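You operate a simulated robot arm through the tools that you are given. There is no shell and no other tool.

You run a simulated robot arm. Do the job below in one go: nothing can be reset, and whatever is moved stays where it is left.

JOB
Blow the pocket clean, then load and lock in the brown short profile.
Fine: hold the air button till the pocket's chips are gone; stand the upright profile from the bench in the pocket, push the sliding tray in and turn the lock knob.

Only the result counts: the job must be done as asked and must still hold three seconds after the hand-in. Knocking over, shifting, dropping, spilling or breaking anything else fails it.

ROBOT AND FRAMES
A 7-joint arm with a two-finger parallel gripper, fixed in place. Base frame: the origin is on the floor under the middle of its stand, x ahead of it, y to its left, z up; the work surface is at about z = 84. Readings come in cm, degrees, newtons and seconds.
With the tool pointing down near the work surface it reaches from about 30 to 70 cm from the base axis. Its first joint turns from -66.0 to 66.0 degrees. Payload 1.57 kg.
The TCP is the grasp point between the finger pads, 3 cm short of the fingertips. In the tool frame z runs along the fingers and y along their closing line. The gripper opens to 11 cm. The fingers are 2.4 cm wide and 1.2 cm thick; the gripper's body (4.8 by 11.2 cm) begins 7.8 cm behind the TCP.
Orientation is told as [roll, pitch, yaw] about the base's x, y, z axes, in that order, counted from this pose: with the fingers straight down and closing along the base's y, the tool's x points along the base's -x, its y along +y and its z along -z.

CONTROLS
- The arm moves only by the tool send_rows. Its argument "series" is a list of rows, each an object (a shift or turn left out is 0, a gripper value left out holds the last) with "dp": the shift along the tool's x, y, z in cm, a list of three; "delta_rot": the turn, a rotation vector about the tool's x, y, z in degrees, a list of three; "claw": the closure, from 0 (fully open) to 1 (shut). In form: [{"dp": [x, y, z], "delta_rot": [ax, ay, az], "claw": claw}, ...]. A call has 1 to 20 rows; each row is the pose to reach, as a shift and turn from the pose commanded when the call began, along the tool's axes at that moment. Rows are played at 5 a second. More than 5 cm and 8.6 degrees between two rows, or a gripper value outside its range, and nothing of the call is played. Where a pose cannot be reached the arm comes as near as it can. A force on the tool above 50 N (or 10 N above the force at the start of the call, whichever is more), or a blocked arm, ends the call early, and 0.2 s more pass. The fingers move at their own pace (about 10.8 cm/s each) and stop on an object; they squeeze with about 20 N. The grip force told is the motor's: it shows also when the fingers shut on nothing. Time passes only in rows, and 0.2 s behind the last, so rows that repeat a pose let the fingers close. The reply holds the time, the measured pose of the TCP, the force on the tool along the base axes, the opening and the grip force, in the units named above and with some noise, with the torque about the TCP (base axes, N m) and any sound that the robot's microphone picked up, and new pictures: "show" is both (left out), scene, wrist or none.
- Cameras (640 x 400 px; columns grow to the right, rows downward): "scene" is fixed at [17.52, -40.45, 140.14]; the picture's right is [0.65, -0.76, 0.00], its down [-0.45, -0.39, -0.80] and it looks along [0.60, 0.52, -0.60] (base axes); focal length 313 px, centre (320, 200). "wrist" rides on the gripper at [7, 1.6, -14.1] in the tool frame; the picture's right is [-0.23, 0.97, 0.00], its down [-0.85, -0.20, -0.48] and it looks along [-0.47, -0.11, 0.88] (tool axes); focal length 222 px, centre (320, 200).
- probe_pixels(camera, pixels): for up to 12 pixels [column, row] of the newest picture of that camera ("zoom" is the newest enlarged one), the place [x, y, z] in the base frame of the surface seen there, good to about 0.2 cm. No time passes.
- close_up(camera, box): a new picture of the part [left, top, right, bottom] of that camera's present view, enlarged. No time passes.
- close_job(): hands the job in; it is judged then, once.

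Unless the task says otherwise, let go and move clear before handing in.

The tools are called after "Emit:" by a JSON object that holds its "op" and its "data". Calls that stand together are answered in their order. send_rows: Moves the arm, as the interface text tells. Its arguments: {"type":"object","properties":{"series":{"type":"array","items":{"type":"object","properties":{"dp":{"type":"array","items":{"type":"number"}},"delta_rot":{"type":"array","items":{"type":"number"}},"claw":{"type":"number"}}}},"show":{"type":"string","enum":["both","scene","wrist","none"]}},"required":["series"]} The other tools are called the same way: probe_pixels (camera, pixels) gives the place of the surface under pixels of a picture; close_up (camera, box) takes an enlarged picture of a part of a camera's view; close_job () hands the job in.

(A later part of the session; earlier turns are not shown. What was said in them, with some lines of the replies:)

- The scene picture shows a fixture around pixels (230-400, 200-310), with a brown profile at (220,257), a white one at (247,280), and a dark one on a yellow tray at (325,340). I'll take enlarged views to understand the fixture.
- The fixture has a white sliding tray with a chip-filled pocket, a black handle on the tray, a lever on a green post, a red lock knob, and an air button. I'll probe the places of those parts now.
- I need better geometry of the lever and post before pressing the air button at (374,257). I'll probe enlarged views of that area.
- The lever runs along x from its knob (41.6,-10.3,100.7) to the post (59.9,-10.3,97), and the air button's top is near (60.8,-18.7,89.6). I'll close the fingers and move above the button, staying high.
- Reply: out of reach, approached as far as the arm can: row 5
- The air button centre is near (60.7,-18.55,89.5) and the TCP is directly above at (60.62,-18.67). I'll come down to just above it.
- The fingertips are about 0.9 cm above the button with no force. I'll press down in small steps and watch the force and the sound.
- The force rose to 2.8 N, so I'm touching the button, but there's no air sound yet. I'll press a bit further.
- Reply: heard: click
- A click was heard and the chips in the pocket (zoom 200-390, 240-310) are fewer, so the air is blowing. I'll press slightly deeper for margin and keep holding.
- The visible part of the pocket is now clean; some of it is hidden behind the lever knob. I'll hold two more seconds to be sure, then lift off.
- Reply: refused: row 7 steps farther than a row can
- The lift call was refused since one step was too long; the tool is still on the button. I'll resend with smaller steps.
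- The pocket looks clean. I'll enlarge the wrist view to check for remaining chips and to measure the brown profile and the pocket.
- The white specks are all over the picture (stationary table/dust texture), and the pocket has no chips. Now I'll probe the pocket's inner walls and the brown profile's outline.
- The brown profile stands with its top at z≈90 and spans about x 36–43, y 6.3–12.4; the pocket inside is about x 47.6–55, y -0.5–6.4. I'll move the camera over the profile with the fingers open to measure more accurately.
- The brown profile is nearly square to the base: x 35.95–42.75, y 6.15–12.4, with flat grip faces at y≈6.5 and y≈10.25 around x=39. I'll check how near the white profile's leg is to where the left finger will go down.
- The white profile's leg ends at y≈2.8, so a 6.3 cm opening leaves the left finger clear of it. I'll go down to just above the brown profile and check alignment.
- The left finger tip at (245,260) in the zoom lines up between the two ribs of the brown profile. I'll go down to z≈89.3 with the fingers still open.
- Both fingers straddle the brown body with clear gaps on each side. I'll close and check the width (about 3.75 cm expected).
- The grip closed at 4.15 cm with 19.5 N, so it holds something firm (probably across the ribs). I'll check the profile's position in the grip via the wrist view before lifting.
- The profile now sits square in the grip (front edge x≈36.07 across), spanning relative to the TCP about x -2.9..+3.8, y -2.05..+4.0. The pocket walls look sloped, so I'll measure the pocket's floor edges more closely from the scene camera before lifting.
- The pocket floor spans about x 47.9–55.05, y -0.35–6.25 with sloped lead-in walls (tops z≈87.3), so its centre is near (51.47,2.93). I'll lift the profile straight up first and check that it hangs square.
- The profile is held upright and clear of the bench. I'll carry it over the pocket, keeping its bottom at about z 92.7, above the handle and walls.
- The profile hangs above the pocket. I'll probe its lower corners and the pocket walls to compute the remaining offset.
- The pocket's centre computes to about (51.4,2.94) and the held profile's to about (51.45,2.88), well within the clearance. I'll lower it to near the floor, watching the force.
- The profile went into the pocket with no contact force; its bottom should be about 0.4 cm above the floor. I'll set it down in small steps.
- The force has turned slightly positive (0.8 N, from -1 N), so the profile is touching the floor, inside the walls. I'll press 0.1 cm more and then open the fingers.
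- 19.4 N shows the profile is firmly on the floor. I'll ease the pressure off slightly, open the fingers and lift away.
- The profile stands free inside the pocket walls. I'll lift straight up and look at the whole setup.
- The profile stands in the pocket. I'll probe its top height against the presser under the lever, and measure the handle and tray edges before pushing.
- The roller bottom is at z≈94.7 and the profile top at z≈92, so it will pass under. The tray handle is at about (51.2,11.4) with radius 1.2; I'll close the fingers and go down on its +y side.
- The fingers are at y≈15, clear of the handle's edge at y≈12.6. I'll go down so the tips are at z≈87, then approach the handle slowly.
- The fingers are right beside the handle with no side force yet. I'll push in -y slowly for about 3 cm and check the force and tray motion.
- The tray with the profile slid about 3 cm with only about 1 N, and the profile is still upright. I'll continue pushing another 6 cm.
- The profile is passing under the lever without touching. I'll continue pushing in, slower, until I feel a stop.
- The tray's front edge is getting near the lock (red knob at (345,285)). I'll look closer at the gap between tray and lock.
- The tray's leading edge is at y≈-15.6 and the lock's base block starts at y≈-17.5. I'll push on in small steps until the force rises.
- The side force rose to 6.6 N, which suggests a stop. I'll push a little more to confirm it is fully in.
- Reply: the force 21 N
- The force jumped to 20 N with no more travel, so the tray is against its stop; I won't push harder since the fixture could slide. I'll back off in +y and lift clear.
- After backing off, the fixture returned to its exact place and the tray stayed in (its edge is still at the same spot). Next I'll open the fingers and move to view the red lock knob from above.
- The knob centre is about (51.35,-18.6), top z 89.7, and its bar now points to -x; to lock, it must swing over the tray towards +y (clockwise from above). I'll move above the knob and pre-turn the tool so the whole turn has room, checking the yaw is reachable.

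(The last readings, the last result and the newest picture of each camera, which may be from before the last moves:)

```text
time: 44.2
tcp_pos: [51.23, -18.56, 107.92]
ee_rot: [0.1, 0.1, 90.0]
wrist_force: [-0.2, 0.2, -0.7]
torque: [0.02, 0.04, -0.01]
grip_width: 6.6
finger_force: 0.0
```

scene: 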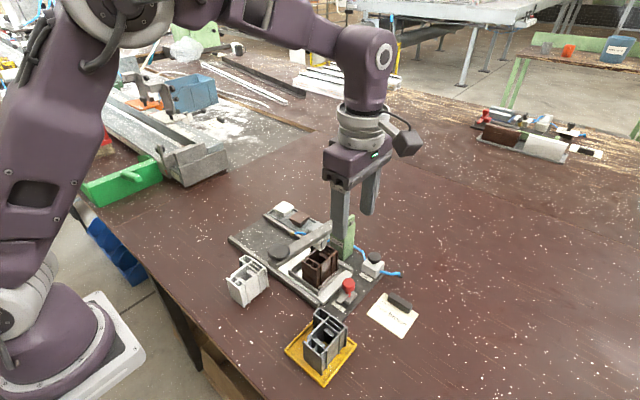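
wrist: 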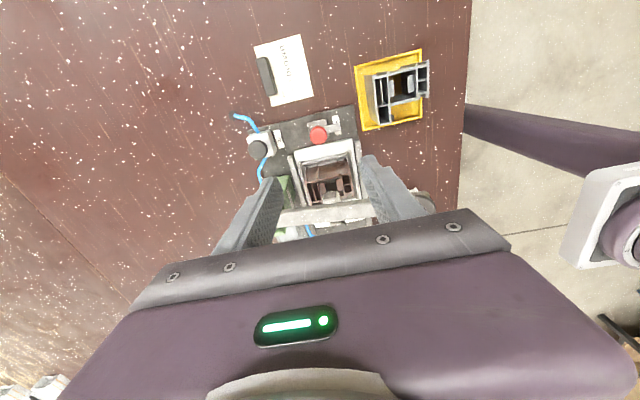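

Yaw 90 is reachable. From this other side I'll re-measure the knob centre to cancel camera bias.

Emit:
{"op": "close_up", "data": {"camera": "wrist", "box": [288, 105, 352, 145]}}

```text
10.00 times, centred on (320, 125) of wrist
```

zoom: 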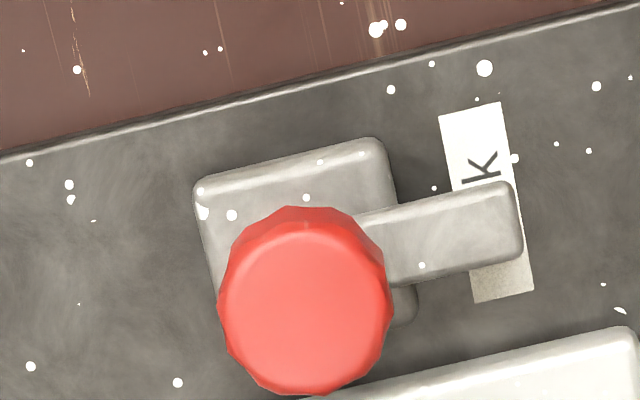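

Emit:
{"op": "probe_pixels", "data": {"camera": "zoom", "pixels": [[306, 305], [232, 310], [385, 300], [300, 232], [310, 380], [222, 295], [300, 210], [390, 280], [510, 195], [518, 250], [420, 205], [430, 275]]}}

Emit:
{"op": "probe_pixels", "data": {"camera": "zoom", "pixels": [[200, 190], [375, 145], [290, 165], [235, 250], [395, 200], [340, 225], [600, 340], [400, 385], [412, 315], [515, 220], [226, 330], [380, 355]]}}

```text
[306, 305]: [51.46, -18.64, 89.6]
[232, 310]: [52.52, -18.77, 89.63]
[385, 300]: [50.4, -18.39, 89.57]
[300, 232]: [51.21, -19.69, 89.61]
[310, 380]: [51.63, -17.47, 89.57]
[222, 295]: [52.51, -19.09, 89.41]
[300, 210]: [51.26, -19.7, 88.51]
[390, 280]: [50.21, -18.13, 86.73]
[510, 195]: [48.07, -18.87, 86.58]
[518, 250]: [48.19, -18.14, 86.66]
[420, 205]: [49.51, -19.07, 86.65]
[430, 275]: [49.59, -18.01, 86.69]
```

```text
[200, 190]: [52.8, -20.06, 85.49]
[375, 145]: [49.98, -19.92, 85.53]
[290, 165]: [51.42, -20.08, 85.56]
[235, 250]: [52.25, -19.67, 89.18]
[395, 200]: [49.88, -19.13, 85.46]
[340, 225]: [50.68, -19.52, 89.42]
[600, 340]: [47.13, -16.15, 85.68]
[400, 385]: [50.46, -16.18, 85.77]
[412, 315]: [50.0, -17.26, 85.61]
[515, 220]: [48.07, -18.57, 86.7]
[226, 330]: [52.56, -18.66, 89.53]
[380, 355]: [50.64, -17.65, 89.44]
```

The two views agree on a knob centre at about (51.4,-18.6) with radius about 1.2. I'll narrow the fingers to 4 cm and come down around the knob, tips at z≈87.5.

Emit:
{"op": "send_rows", "data": {"series": [{"dp": [0, -0.05, 4], "claw": 0.62}, {"dp": [0, -0.05, 8], "claw": 0.62}, {"dp": [0, -0.05, 11], "claw": 0.62}, {"dp": [0, -0.05, 13], "claw": 0.62}, {"dp": [0, -0.05, 13], "claw": 0.62}], "show": "both"}}

Emit:
{"op": "close_up", "data": {"camera": "scene", "box": [290, 220, 418, 300]}}

Emit:
{"op": "close_up", "data": {"camera": "wrist", "box": [250, 60, 410, 180]}}

```text
time: 45.4
tcp_pos: [51.33, -18.73, 95.05]
ee_rot: [0.0, -0.1, 90.0]
wrist_force: [0.6, -0.3, 0.6]
torque: [0.0, 0.02, 0.0]
grip_width: 4.19
finger_force: 0.1
```

scene: 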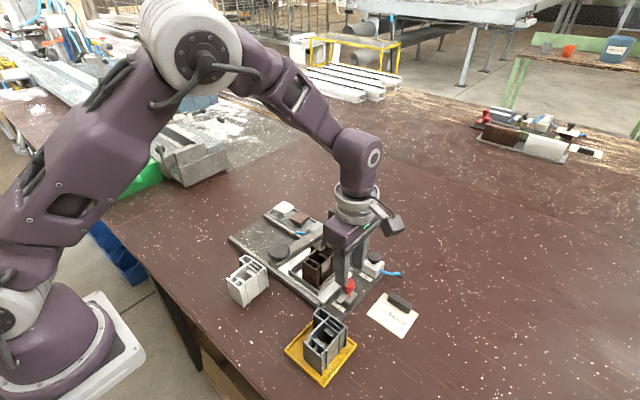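
wrist: 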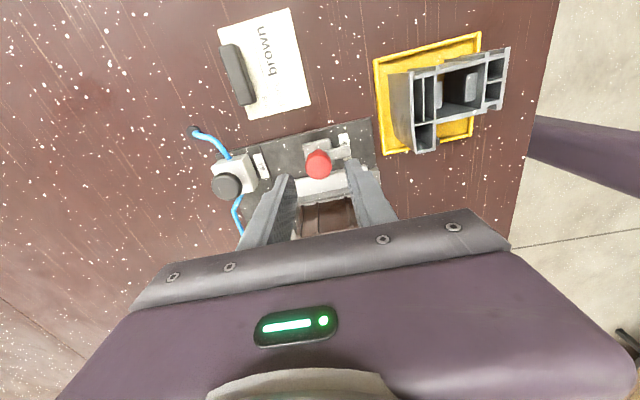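

```text
5.00 times, centred on (354, 260) of scene
```

zoom: 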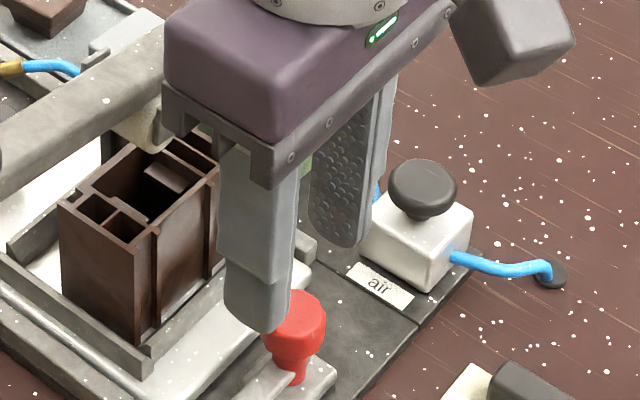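

```text
3.33 times, centred on (330, 120) of wrist
```

zoom: 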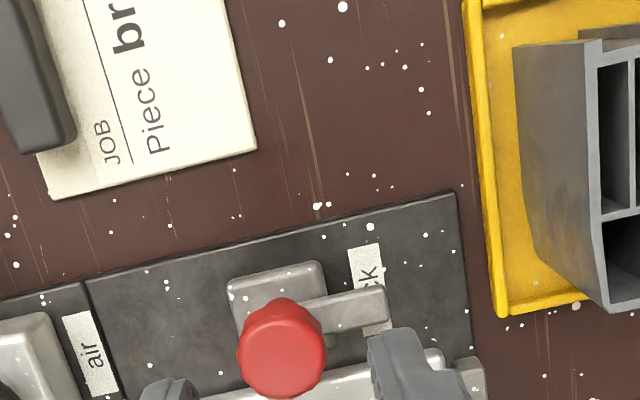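

The fingers straddle the knob in both views. I'll go down the last 4.5 cm with care.

Emit:
{"op": "send_rows", "data": {"series": [{"dp": [0, 0, 1.5]}, {"dp": [0, 0, 3.0]}, {"dp": [0, 0, 4.0]}, {"dp": [0, 0, 4.5]}, {"dp": [0, 0, 4.5]}], "show": "both"}}

Emit:
{"op": "close_up", "data": {"camera": "scene", "box": [290, 220, 418, 300]}}

Emit:
{"op": "close_up", "data": {"camera": "wrist", "box": [250, 90, 410, 210]}}

```text
time: 46.6
tcp_pos: [51.37, -18.62, 90.55]
ee_rot: [0.0, 0.0, 90.1]
wrist_force: [-0.3, 0.0, -0.4]
torque: [0.01, 0.01, -0.02]
grip_width: 4.19
finger_force: 0.0
```

scene: 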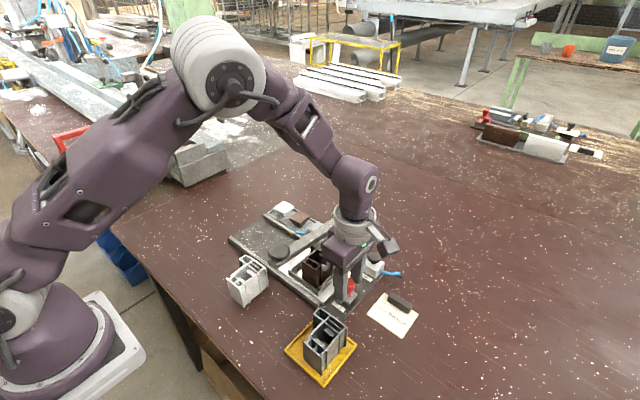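
wrist: 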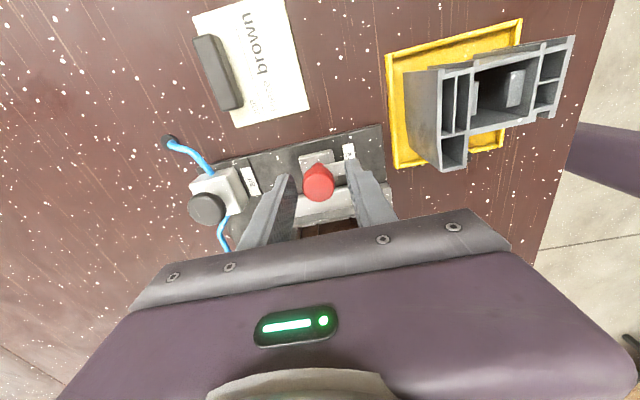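

```text
5.00 times, centred on (354, 260) of scene
```

zoom: 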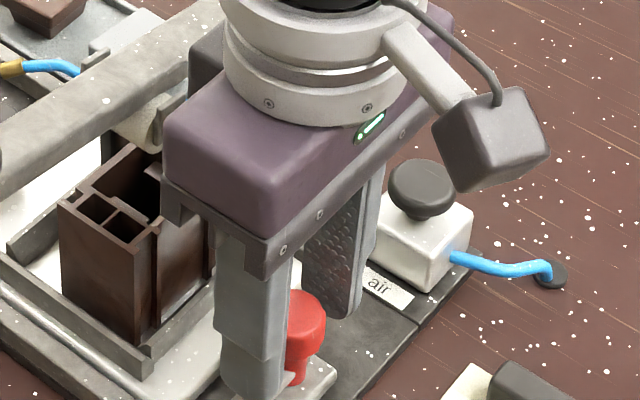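

```text
3.33 times, centred on (330, 150) of wrist
```

zoom: 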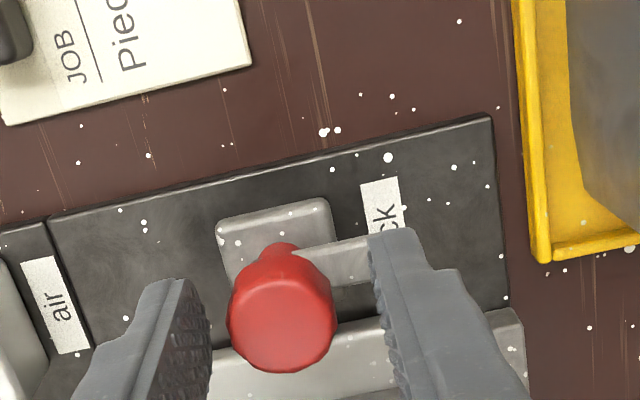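

The knob sits between the fingers. I'll close gently and read the width (about 2.4 cm expected) and forces.

Emit:
{"op": "send_rows", "data": {"series": [{"dp": [0, 0, 0], "claw": 0.72}, {"dp": [0, 0, 0], "claw": 0.76}, {"dp": [0, 0, 0], "claw": 0.8}, {"dp": [0, 0, 0], "claw": 1}, {"dp": [0, 0, 0], "claw": 1}], "show": "both"}}

Emit:
{"op": "close_up", "data": {"camera": "wrist", "box": [250, 90, 410, 210]}}

```text
time: 47.8
tcp_pos: [51.5, -18.6, 90.63]
ee_rot: [-0.3, 0.0, 89.9]
wrist_force: [15.2, -1.3, -4.5]
torque: [0.0, -0.42, -0.04]
grip_width: 2.52
finger_force: 36.6
```

scene: 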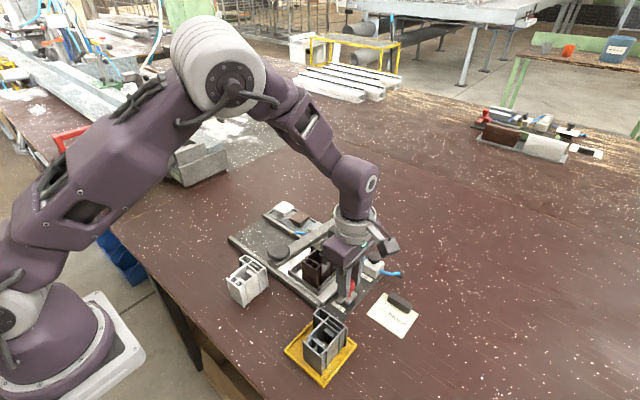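
wrist: 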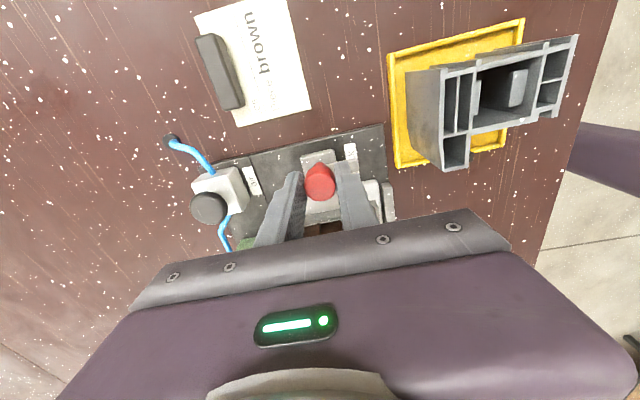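

```text
3.33 times, centred on (330, 150) of wrist
```

zoom: 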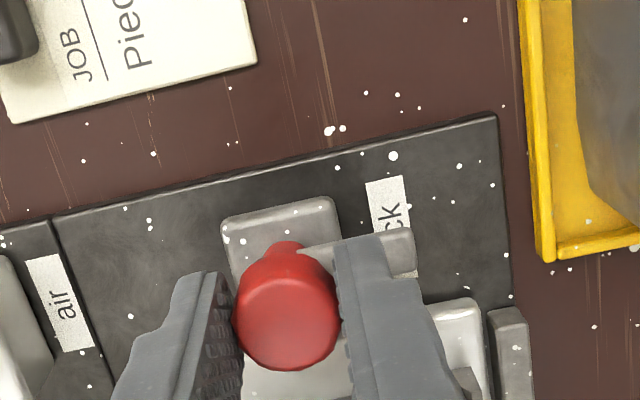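

The knob pushes the tool with +15 N in x, so its centre is a little farther in +x than I commanded. I'll shift the arm 0.12 cm in +x to relieve this.

Emit:
{"op": "send_rows", "data": {"series": [{"dp": [0, -0.06, 0]}, {"dp": [0, -0.12, 0]}, {"dp": [0, -0.12, 0]}], "show": "none"}}

```text
time: 48.6
tcp_pos: [51.54, -18.58, 90.61]
ee_rot: [0.1, 0.0, 89.9]
wrist_force: [11.5, 0.1, 3.2]
torque: [-0.02, -0.22, -0.01]
grip_width: 2.55
finger_force: 37.3
```

Emit:
{"op": "send_rows", "data": {"series": [{"dp": [0, -0.08, 0]}, {"dp": [0, -0.15, 0]}, {"dp": [0, -0.15, 0]}], "show": "wrist"}}

Emit:
{"op": "close_up", "data": {"camera": "wrist", "box": [250, 90, 410, 210]}}

```text
time: 49.4
tcp_pos: [51.38, -18.5, 90.59]
ee_rot: [0.2, 0.1, 89.9]
wrist_force: [-4.7, 0.8, 15.8]
torque: [0.1, 0.2, 0.01]
grip_width: 2.54
finger_force: 37.1
```

wrist: 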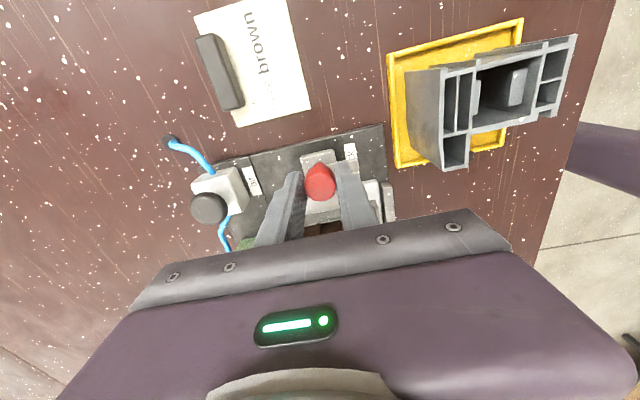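

```text
3.33 times, centred on (330, 150) of wrist
```

zoom: 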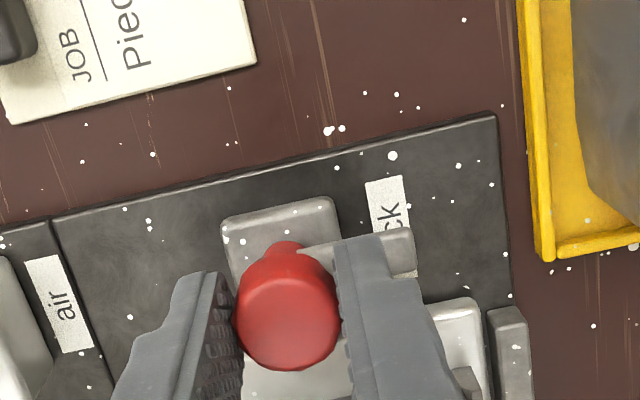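

Emit:
{"op": "send_rows", "data": {"series": [{"dp": [0, 0.02, 0]}, {"dp": [0, 0.02, 0]}], "show": "none"}}

```text
time: 50.0
tcp_pos: [51.51, -18.54, 90.6]
ee_rot: [0.0, 0.1, 89.9]
wrist_force: [-8.8, 3.7, 20.7]
torque: [0.06, 0.26, 0.01]
grip_width: 2.54
finger_force: 37.0
```

The force drifts because the arm keeps correcting against a held knob: the command is now too far in +x and slightly low. I'll open a little, re-centre at x≈51.5 and re-grip.

Emit:
{"op": "send_rows", "data": {"series": [{"dp": [0, 0.15, -0.05], "claw": 0.76}, {"dp": [0, 0.15, -0.05], "claw": 0.7}, {"dp": [0, 0.15, -0.05], "claw": 0.7}, {"dp": [0, 0.15, -0.05], "claw": 0.7}], "show": "wrist"}}

Emit:
{"op": "close_up", "data": {"camera": "wrist", "box": [270, 120, 382, 204]}}

Emit:
{"op": "close_up", "data": {"camera": "scene", "box": [310, 250, 390, 310]}}

```text
time: 51.0
tcp_pos: [51.4, -18.69, 90.65]
ee_rot: [0.0, 0.1, 90.0]
wrist_force: [-0.5, -0.3, 0.1]
torque: [-0.03, 0.0, -0.02]
grip_width: 3.3
finger_force: 0.1
```

wrist: 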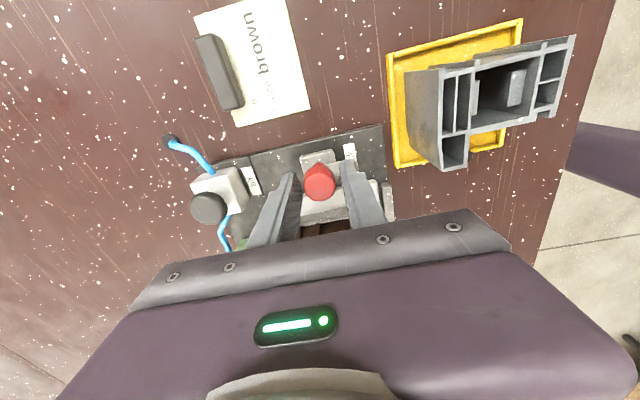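

```text
4.76 times, centred on (326, 162) of wrist
```

zoom: 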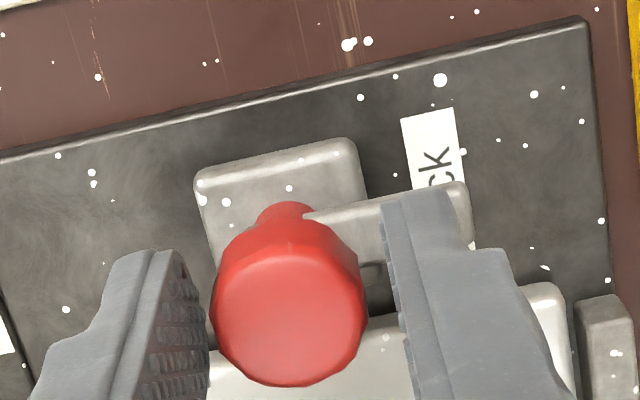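

```text
6.67 times, centred on (350, 280) of scene
```

zoom: 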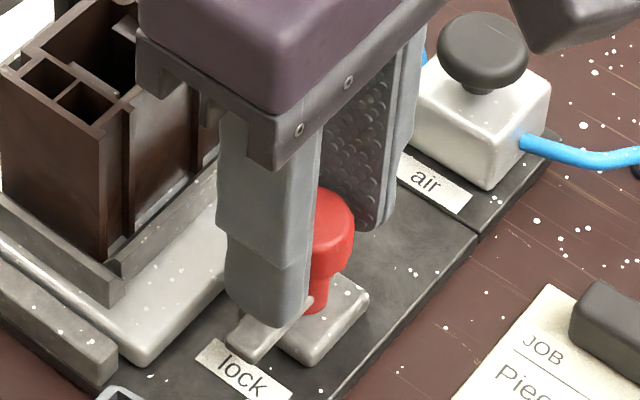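

Emit:
{"op": "close_up", "data": {"camera": "wrist", "box": [270, 120, 382, 204]}}

Emit:
{"op": "probe_pixels", "data": {"camera": "zoom", "pixels": [[290, 310], [215, 300], [225, 320], [350, 320], [362, 300], [285, 265], [292, 375], [200, 300], [195, 340], [400, 300], [405, 340], [390, 250]]}}

```text
4.76 times, centred on (326, 162) of wrist
```

zoom: 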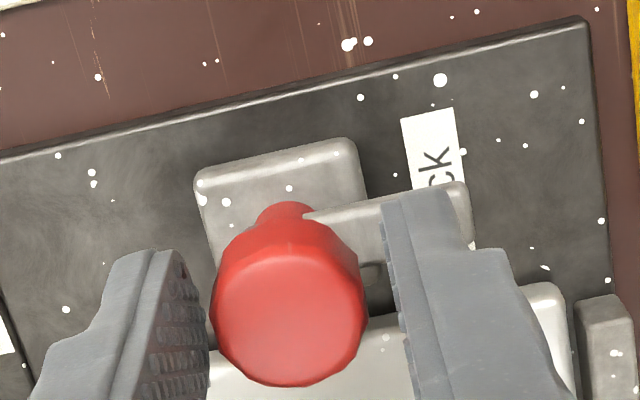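

```text
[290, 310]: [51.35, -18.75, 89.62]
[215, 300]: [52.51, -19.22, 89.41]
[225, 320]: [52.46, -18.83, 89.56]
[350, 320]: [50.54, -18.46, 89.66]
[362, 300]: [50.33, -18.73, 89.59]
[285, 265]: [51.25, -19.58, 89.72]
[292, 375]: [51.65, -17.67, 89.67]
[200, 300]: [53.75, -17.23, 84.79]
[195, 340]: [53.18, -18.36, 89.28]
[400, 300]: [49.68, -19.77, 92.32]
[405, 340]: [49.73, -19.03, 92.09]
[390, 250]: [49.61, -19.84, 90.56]
```

The knob spans x 50.3–52.55 and the finger faces are at 49.7 and 53.2, so it's centred. I'll re-grip here.

Emit:
{"op": "send_rows", "data": {"series": [{"dp": [0, -0.03, 0], "claw": 0.74}, {"dp": [0, -0.03, 0], "claw": 0.77}, {"dp": [0, -0.03, 0], "claw": 0.8}, {"dp": [0, -0.03, 0], "claw": 0.85}], "show": "none"}}

```text
time: 52.0
tcp_pos: [51.54, -18.52, 90.7]
ee_rot: [-0.2, 0.0, 90.0]
wrist_force: [6.7, -1.2, -1.3]
torque: [-0.1, -0.19, -0.02]
grip_width: 2.54
finger_force: 36.9
```

The grip is now more balanced (6.7 N). I'll turn clockwise (tool z positive) by 24° first and check the torque and whether the bar follows.

Emit:
{"op": "send_rows", "data": {"series": [{"dp": [0, -0.03, 0], "delta_rot": [0, 0, 4], "claw": 1}, {"dp": [0, -0.03, 0], "delta_rot": [0, 0, 9]}, {"dp": [0, -0.03, 0], "delta_rot": [0, 0, 14]}, {"dp": [0, -0.03, 0], "delta_rot": [0, 0, 19]}, {"dp": [0, -0.03, 0], "delta_rot": [0, 0, 24]}], "show": "both"}}

Emit:
{"op": "close_up", "data": {"camera": "scene", "box": [310, 250, 390, 310]}}

Emit:
{"op": "close_up", "data": {"camera": "wrist", "box": [250, 90, 410, 210]}}

```text
time: 53.2
tcp_pos: [51.57, -18.64, 90.69]
ee_rot: [-0.1, 0.0, 65.8]
wrist_force: [0.2, -3.1, 10.3]
torque: [-0.11, 0.08, -0.01]
grip_width: 2.56
finger_force: 36.9
```

scene: 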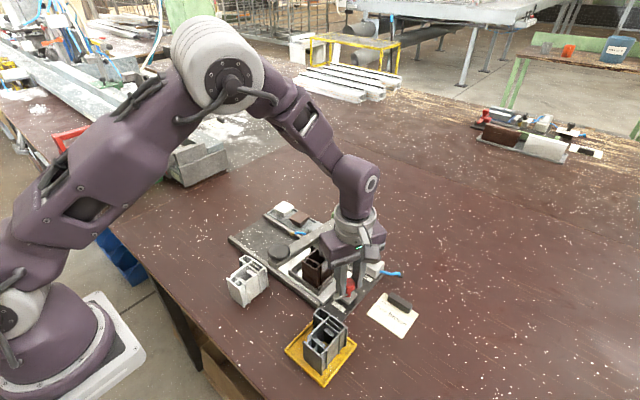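
wrist: 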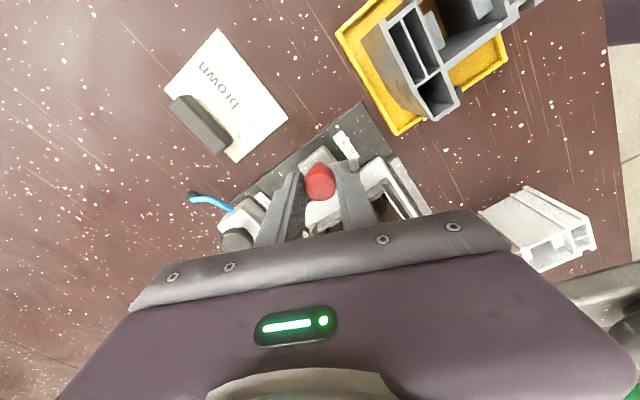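

```text
6.67 times, centred on (350, 280) of scene
```

zoom: 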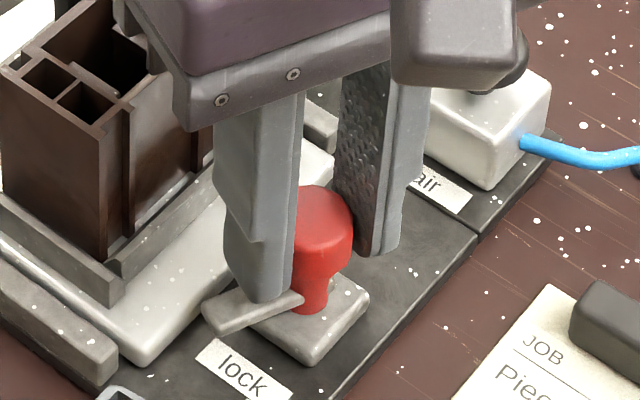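

```text
3.33 times, centred on (330, 150) of wrist
```

zoom: 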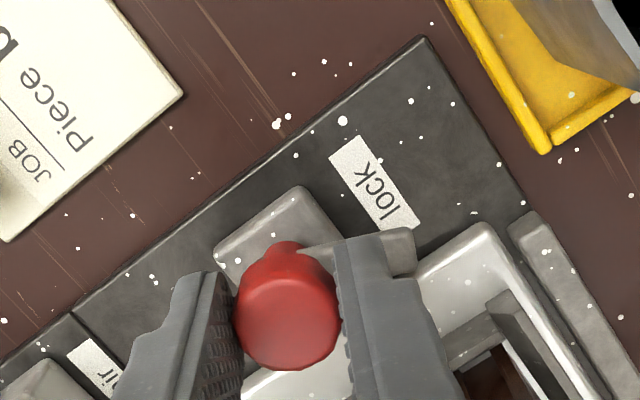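

The bar swung with the knob toward the tray (zoom (250,310)). I'll keep turning, easing the z command up slightly because 10 N has built up vertically.

Emit:
{"op": "send_rows", "data": {"series": [{"dp": [0, 0, -0.05], "delta_rot": [0, 0, 5]}, {"dp": [0, 0, -0.05], "delta_rot": [0, 0, 10]}, {"dp": [0, 0, -0.05], "delta_rot": [0, 0, 15]}, {"dp": [0, 0, -0.05], "delta_rot": [0, 0, 20]}, {"dp": [0, 0, -0.05], "delta_rot": [0, 0, 25]}, {"dp": [0, 0, -0.05], "delta_rot": [0, 0, 30]}], "show": "both"}}

Emit:
{"op": "close_up", "data": {"camera": "scene", "box": [310, 230, 406, 310]}}

Emit:
{"op": "close_up", "data": {"camera": "wrist", "box": [250, 90, 410, 210]}}

```text
time: 54.6
tcp_pos: [51.41, -18.58, 90.64]
ee_rot: [0.0, -0.1, 35.8]
wrist_force: [-4.2, -1.3, -2.9]
torque: [0.06, 0.0, 0.02]
grip_width: 2.52
finger_force: 37.1
```

scene: 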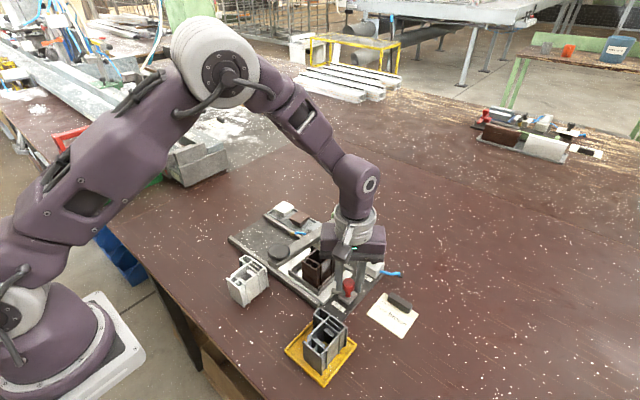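
wrist: 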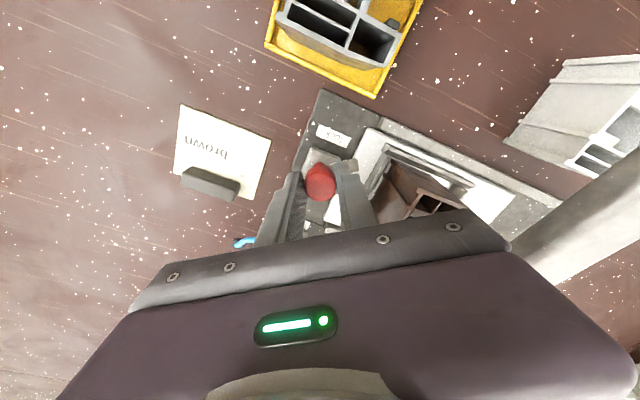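

```text
5.00 times, centred on (358, 270) of scene
```

zoom: 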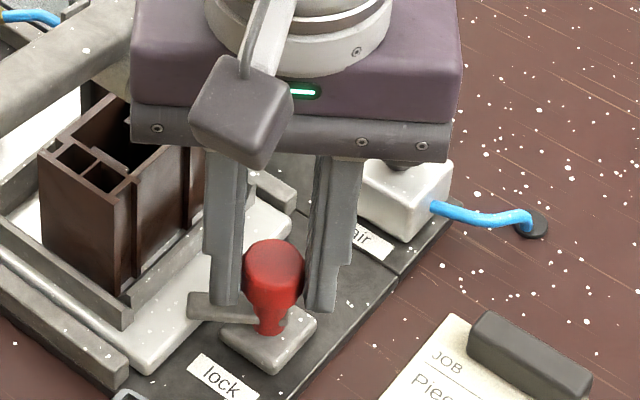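

```text
3.33 times, centred on (330, 150) of wrist
```

zoom: 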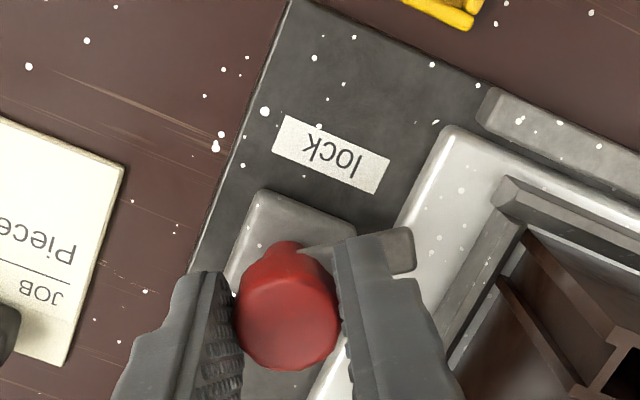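

The bar is now over the tray's edge (zoom (390,250)), 54° turned so far with low forces. I'll continue in smaller chunks, watching for contact between the gripper body and the lever clip.

Emit:
{"op": "send_rows", "data": {"series": [{"dp": [0, 0, 0], "delta_rot": [0, 0, 4]}, {"dp": [0, 0, 0], "delta_rot": [0, 0, 8]}, {"dp": [0, 0, 0], "delta_rot": [0, 0, 12]}, {"dp": [0, 0, 0], "delta_rot": [0, 0, 16]}], "show": "both"}}

Emit:
{"op": "close_up", "data": {"camera": "scene", "box": [310, 220, 406, 300]}}

```text
time: 55.6
tcp_pos: [51.43, -18.51, 90.68]
ee_rot: [0.1, 0.0, 19.9]
wrist_force: [-8.4, 4.1, -7.4]
torque: [0.26, -0.21, 0.01]
grip_width: 2.57
finger_force: 37.1
```

scene: 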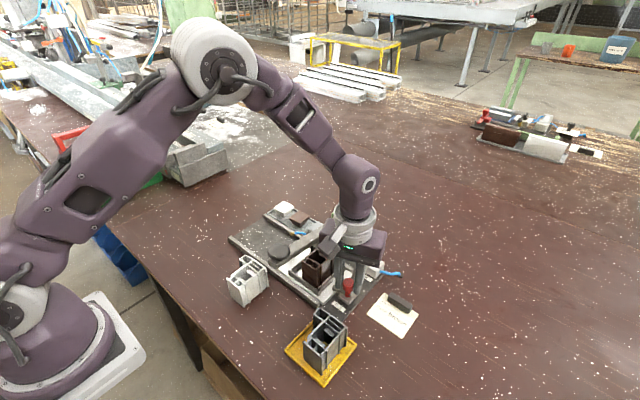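
wrist: 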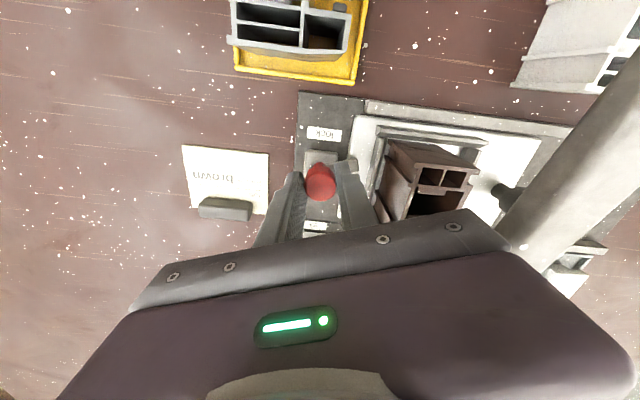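

```text
5.00 times, centred on (358, 260) of scene
```

zoom: 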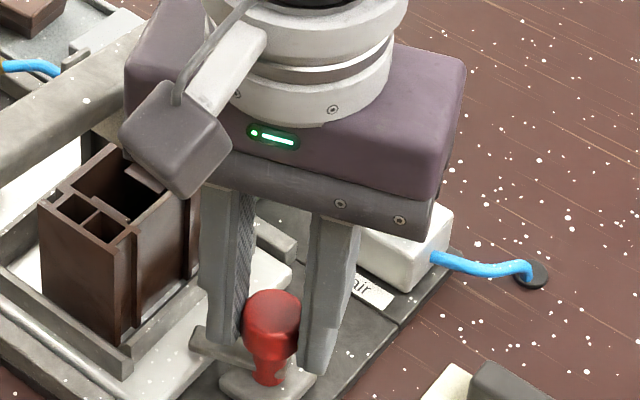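

70° turned, with modest side forces (-8,4,-7 N), which I'll relieve with tiny shifts. I'll turn on to about 90°.

Emit:
{"op": "send_rows", "data": {"series": [{"dp": [0.06, 0.03, 0.03], "delta_rot": [0, 0, 4]}, {"dp": [0.06, 0.03, 0.03], "delta_rot": [0, 0, 8]}, {"dp": [0.06, 0.03, 0.03], "delta_rot": [0, 0, 12]}, {"dp": [0.06, 0.03, 0.03], "delta_rot": [0, 0, 16]}], "show": "both"}}

Emit:
{"op": "close_up", "data": {"camera": "scene", "box": [310, 220, 406, 300]}}

Emit:
{"op": "close_up", "data": {"camera": "wrist", "box": [250, 90, 410, 210]}}

```text
time: 56.6
tcp_pos: [51.34, -18.5, 90.73]
ee_rot: [0.1, 0.0, 3.9]
wrist_force: [-7.5, 11.4, -1.2]
torque: [0.34, -0.22, 0.03]
grip_width: 2.53
finger_force: 37.1
```

scene: 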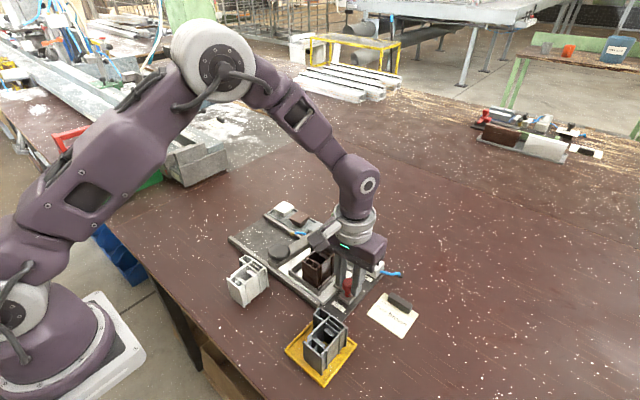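
wrist: 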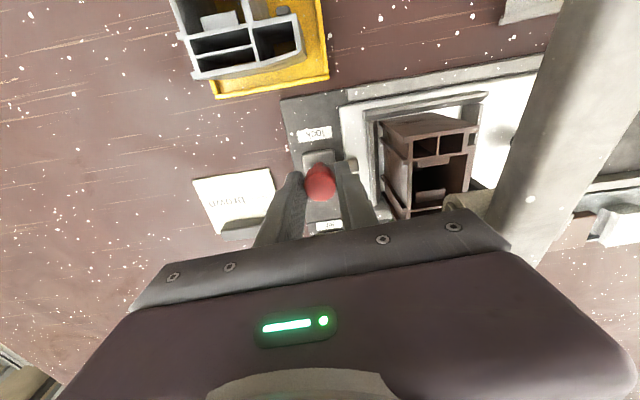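

```text
5.00 times, centred on (358, 260) of scene
```

zoom: 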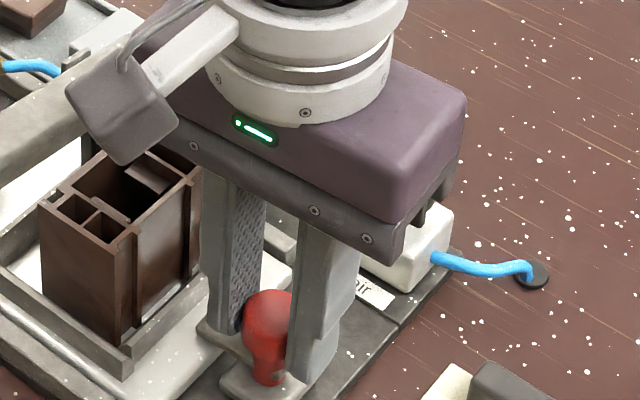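

```text
3.33 times, centred on (330, 150) of wrist
```

zoom: 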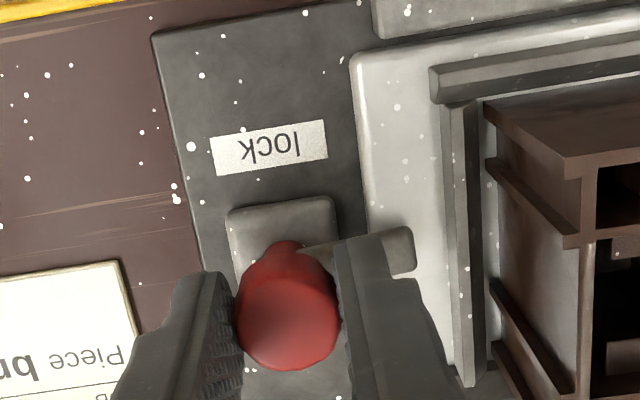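

86° turned; the bar lies across the tray edge. I'll shift +y slightly to relieve 11 N and turn a bit further to find the end stop.

Emit:
{"op": "send_rows", "data": {"series": [{"dp": [0.03, 0.07, 0.0], "delta_rot": [0, 0, 2]}, {"dp": [0.03, 0.07, 0.0], "delta_rot": [0, 0, 4]}, {"dp": [0.03, 0.07, 0.0], "delta_rot": [0, 0, 6]}], "show": "wrist"}}

Emit:
{"op": "close_up", "data": {"camera": "wrist", "box": [250, 90, 410, 210]}}

```text
time: 57.4
tcp_pos: [51.36, -18.54, 90.57]
ee_rot: [0.1, 0.0, -2.1]
wrist_force: [-3.8, 8.9, -1.7]
torque: [0.22, 0.07, 0.46]
grip_width: 2.56
finger_force: 36.0
```

wrist: 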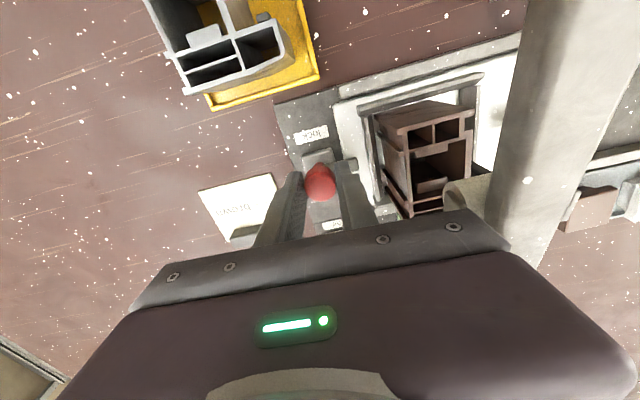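

```text
3.33 times, centred on (330, 150) of wrist
```

zoom: 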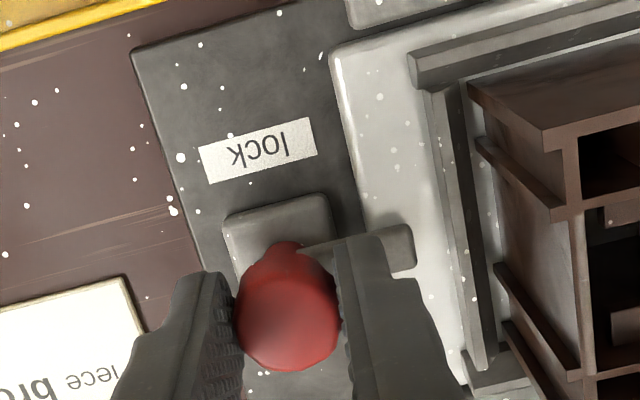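

Torque about z jumped to 0.46 N·m at yaw -2, so the knob has met its end stop after a full 90° turn. I'll nudge one more degree to confirm, then open the fingers.

Emit:
{"op": "send_rows", "data": {"series": [{"dp": [0, 0.04, 0.0], "delta_rot": [0, 0, 1]}, {"dp": [0, 0.04, 0.0], "delta_rot": [0, 0, 1.5]}], "show": "none"}}

```text
time: 58.0
tcp_pos: [51.4, -18.41, 90.59]
ee_rot: [-0.1, 0.0, -3.5]
wrist_force: [-2.9, 2.8, -4.3]
torque: [0.06, 0.15, 0.39]
grip_width: 2.55
finger_force: 36.6
```

The torque stays at about 0.4 N·m, so the knob is at its stop. I'll open the fingers and lift straight up.

Emit:
{"op": "send_rows", "data": {"series": [{"dp": [0, 0, 0], "claw": 0.72}, {"dp": [0, 0, 0], "claw": 0.68}, {"dp": [0, 0, 0], "claw": 0.66}, {"dp": [0, 0, -1], "claw": 0.66}, {"dp": [0, 0, -3], "claw": 0.66}, {"dp": [0, 0, -6], "claw": 0.66}, {"dp": [0, 0, -10], "claw": 0.66}, {"dp": [0, 0, -14], "claw": 0.66}, {"dp": [0, 0, -18], "claw": 0.66}, {"dp": [3, 0, -20], "claw": 0.66}, {"dp": [6, 0, -20], "claw": 0.66}, {"dp": [6, 0, -20], "claw": 0.66}], "show": "both"}}

Emit:
{"op": "close_up", "data": {"camera": "scene", "box": [260, 220, 404, 310]}}

Emit:
{"op": "close_up", "data": {"camera": "wrist", "box": [270, 100, 430, 200]}}

```text
time: 60.6
tcp_pos: [45.43, -18.17, 110.75]
ee_rot: [0.0, -0.1, -3.5]
wrist_force: [-0.4, 0.2, -0.2]
torque: [-0.02, 0.0, 0.04]
grip_width: 3.72
finger_force: 0.1
```

scene: 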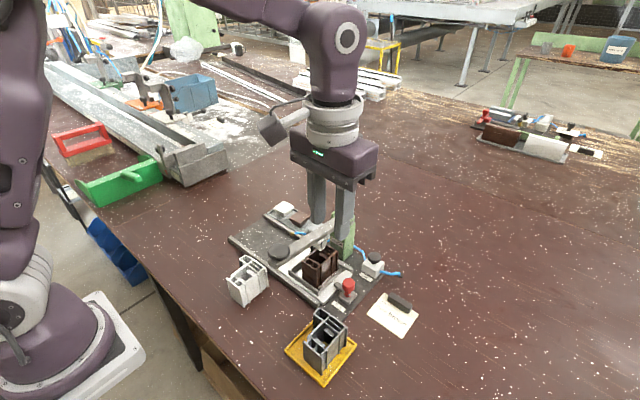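
wrist: 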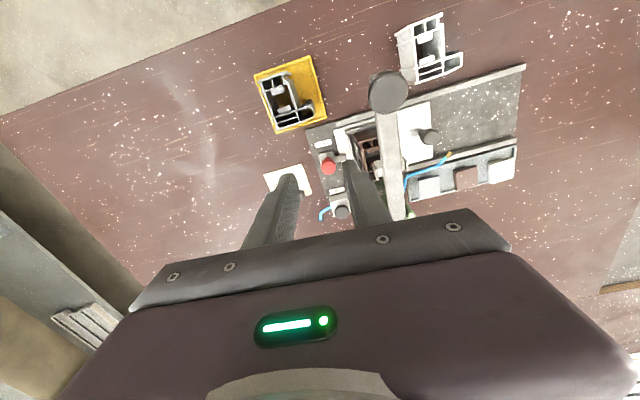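

```text
4.44 times, centred on (332, 265) of scene
```

zoom: 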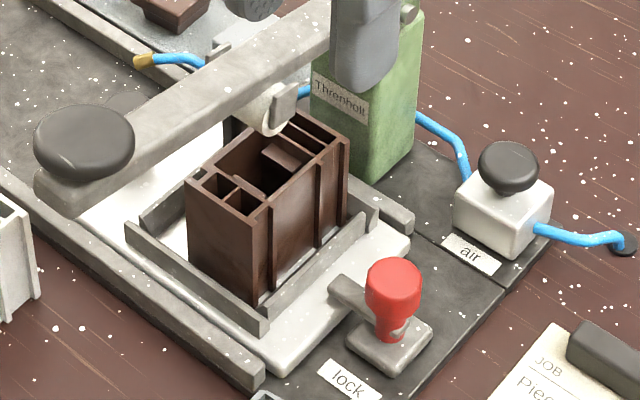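

```text
4.00 times, centred on (350, 150) of wrist
```

zoom: 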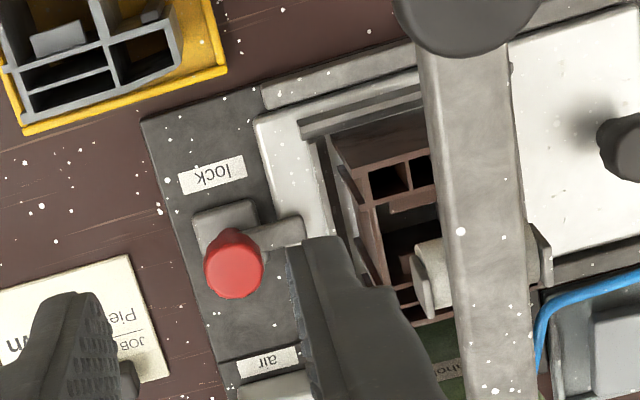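

The lock bar now lies across the tray's edge toward +y and the profile stands upright in the pocket. I'll probe to verify the bar's angle, the profile's position and that the neighbours are unchanged.

Emit:
{"op": "close_up", "data": {"camera": "scene", "box": [316, 262, 380, 312]}}

```text
8.00 times, centred on (348, 287) of scene
```

zoom: 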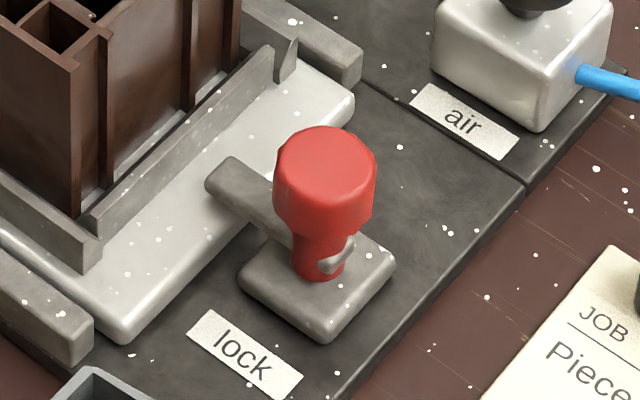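

Emit:
{"op": "probe_pixels", "data": {"camera": "zoom", "pixels": [[220, 175], [235, 160], [212, 190], [260, 195], [285, 235], [250, 220], [325, 165], [130, 335], [345, 110], [30, 45], [75, 65], [240, 130]]}}

Emit:
{"op": "probe_pixels", "data": {"camera": "scene", "pixels": [[303, 268], [316, 283], [336, 252], [247, 265], [325, 330], [279, 252], [400, 303], [291, 208]]}}

```text
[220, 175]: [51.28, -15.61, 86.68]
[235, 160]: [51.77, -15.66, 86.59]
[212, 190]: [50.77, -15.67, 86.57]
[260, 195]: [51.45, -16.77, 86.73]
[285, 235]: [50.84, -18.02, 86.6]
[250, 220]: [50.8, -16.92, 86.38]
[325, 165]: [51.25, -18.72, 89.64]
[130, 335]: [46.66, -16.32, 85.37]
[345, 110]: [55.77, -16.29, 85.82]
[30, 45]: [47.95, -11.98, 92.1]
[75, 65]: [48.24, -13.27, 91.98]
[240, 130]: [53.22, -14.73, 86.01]
```

```text
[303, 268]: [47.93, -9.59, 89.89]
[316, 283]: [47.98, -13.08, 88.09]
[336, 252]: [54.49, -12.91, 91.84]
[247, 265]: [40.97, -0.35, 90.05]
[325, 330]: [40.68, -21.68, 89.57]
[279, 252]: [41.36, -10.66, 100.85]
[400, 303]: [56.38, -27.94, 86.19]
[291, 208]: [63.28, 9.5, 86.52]
```

The bar's tip is at (51.3,-15.6), exactly toward +y over the tray (edge y≈-16.3), and the profile's top is at z 92 with the tray at its stop. I'll move the arm higher and clear, wait a moment, and take a last look.

Emit:
{"op": "send_rows", "data": {"series": [{"dp": [1, 0, -4]}, {"dp": [2, 0, -8]}, {"dp": [2, 0, -8]}, {"dp": [2, 0, -8]}, {"dp": [2, 0, -8]}, {"dp": [2, 0, -8]}, {"dp": [2, 0, -8]}, {"dp": [2, 0, -8]}, {"dp": [2, 0, -8]}], "show": "both"}}

Emit:
{"op": "close_up", "data": {"camera": "scene", "box": [200, 190, 424, 330]}}

Emit:
{"op": "close_up", "data": {"camera": "wrist", "box": [250, 60, 474, 200]}}

```text
time: 62.6
tcp_pos: [43.53, -17.98, 118.74]
ee_rot: [0.0, 0.1, -3.4]
wrist_force: [0.8, 0.4, 0.4]
torque: [-0.01, 0.0, -0.01]
grip_width: 3.75
finger_force: 0.0
```

scene: 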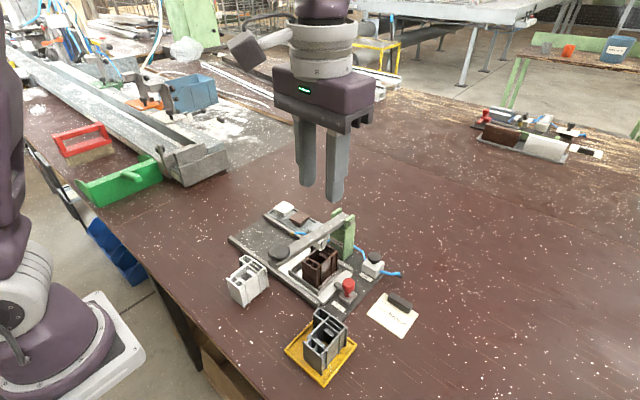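
wrist: 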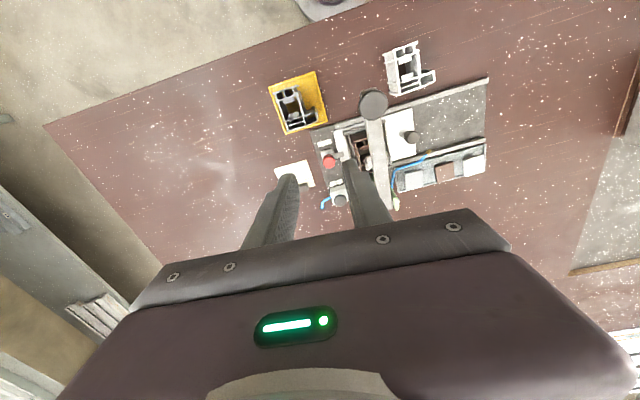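

```text
2.86 times, centred on (312, 260) of scene
```

zoom: 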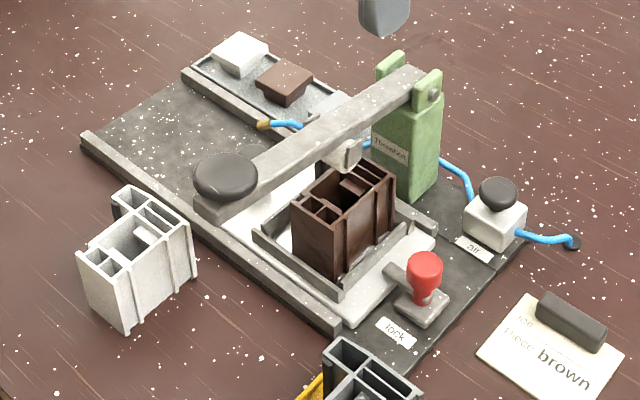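

```text
2.86 times, centred on (362, 130) of wrist
```

zoom: 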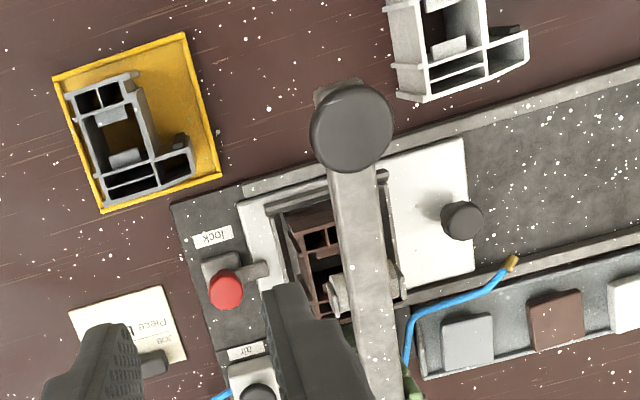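

In the last pictures, the brown profile stands in the clean pocket, the tray is in, and the lock bar (zoom (410,275)) lies over the tray edge. The white and grey profiles and the lever haven't moved, and the arm is clear, so I'm handing in.

Emit:
{"op": "close_job", "data": {}}

```text
The job is handed in.
```

The job is done and handed in; the hand-in reply gave no verdict, so I don't know yet how it was judged.

- **Air:** I held the button for about four seconds after it clicked. The close-ups showed no chips left in the pocket.
- **Profile:** The brown profile stands upright in the pocket. Its top is at z ≈ 92, which fits a full seat on the pocket floor.
- **Tray:** I pushed it in until the side force rose to 20 N with no further travel. Under that push the fixture shifted by about 0.05 cm, then sprang back when I let go.
- **Lock:** I turned the knob 90° clockwise to its end stop. The bar now lies over the tray edge. No click was reported, so I judged the stop by the rise in torque.

The white and grey profiles and the lever looked unmoved in the last pictures. The gripper was open and well clear when I handed in.
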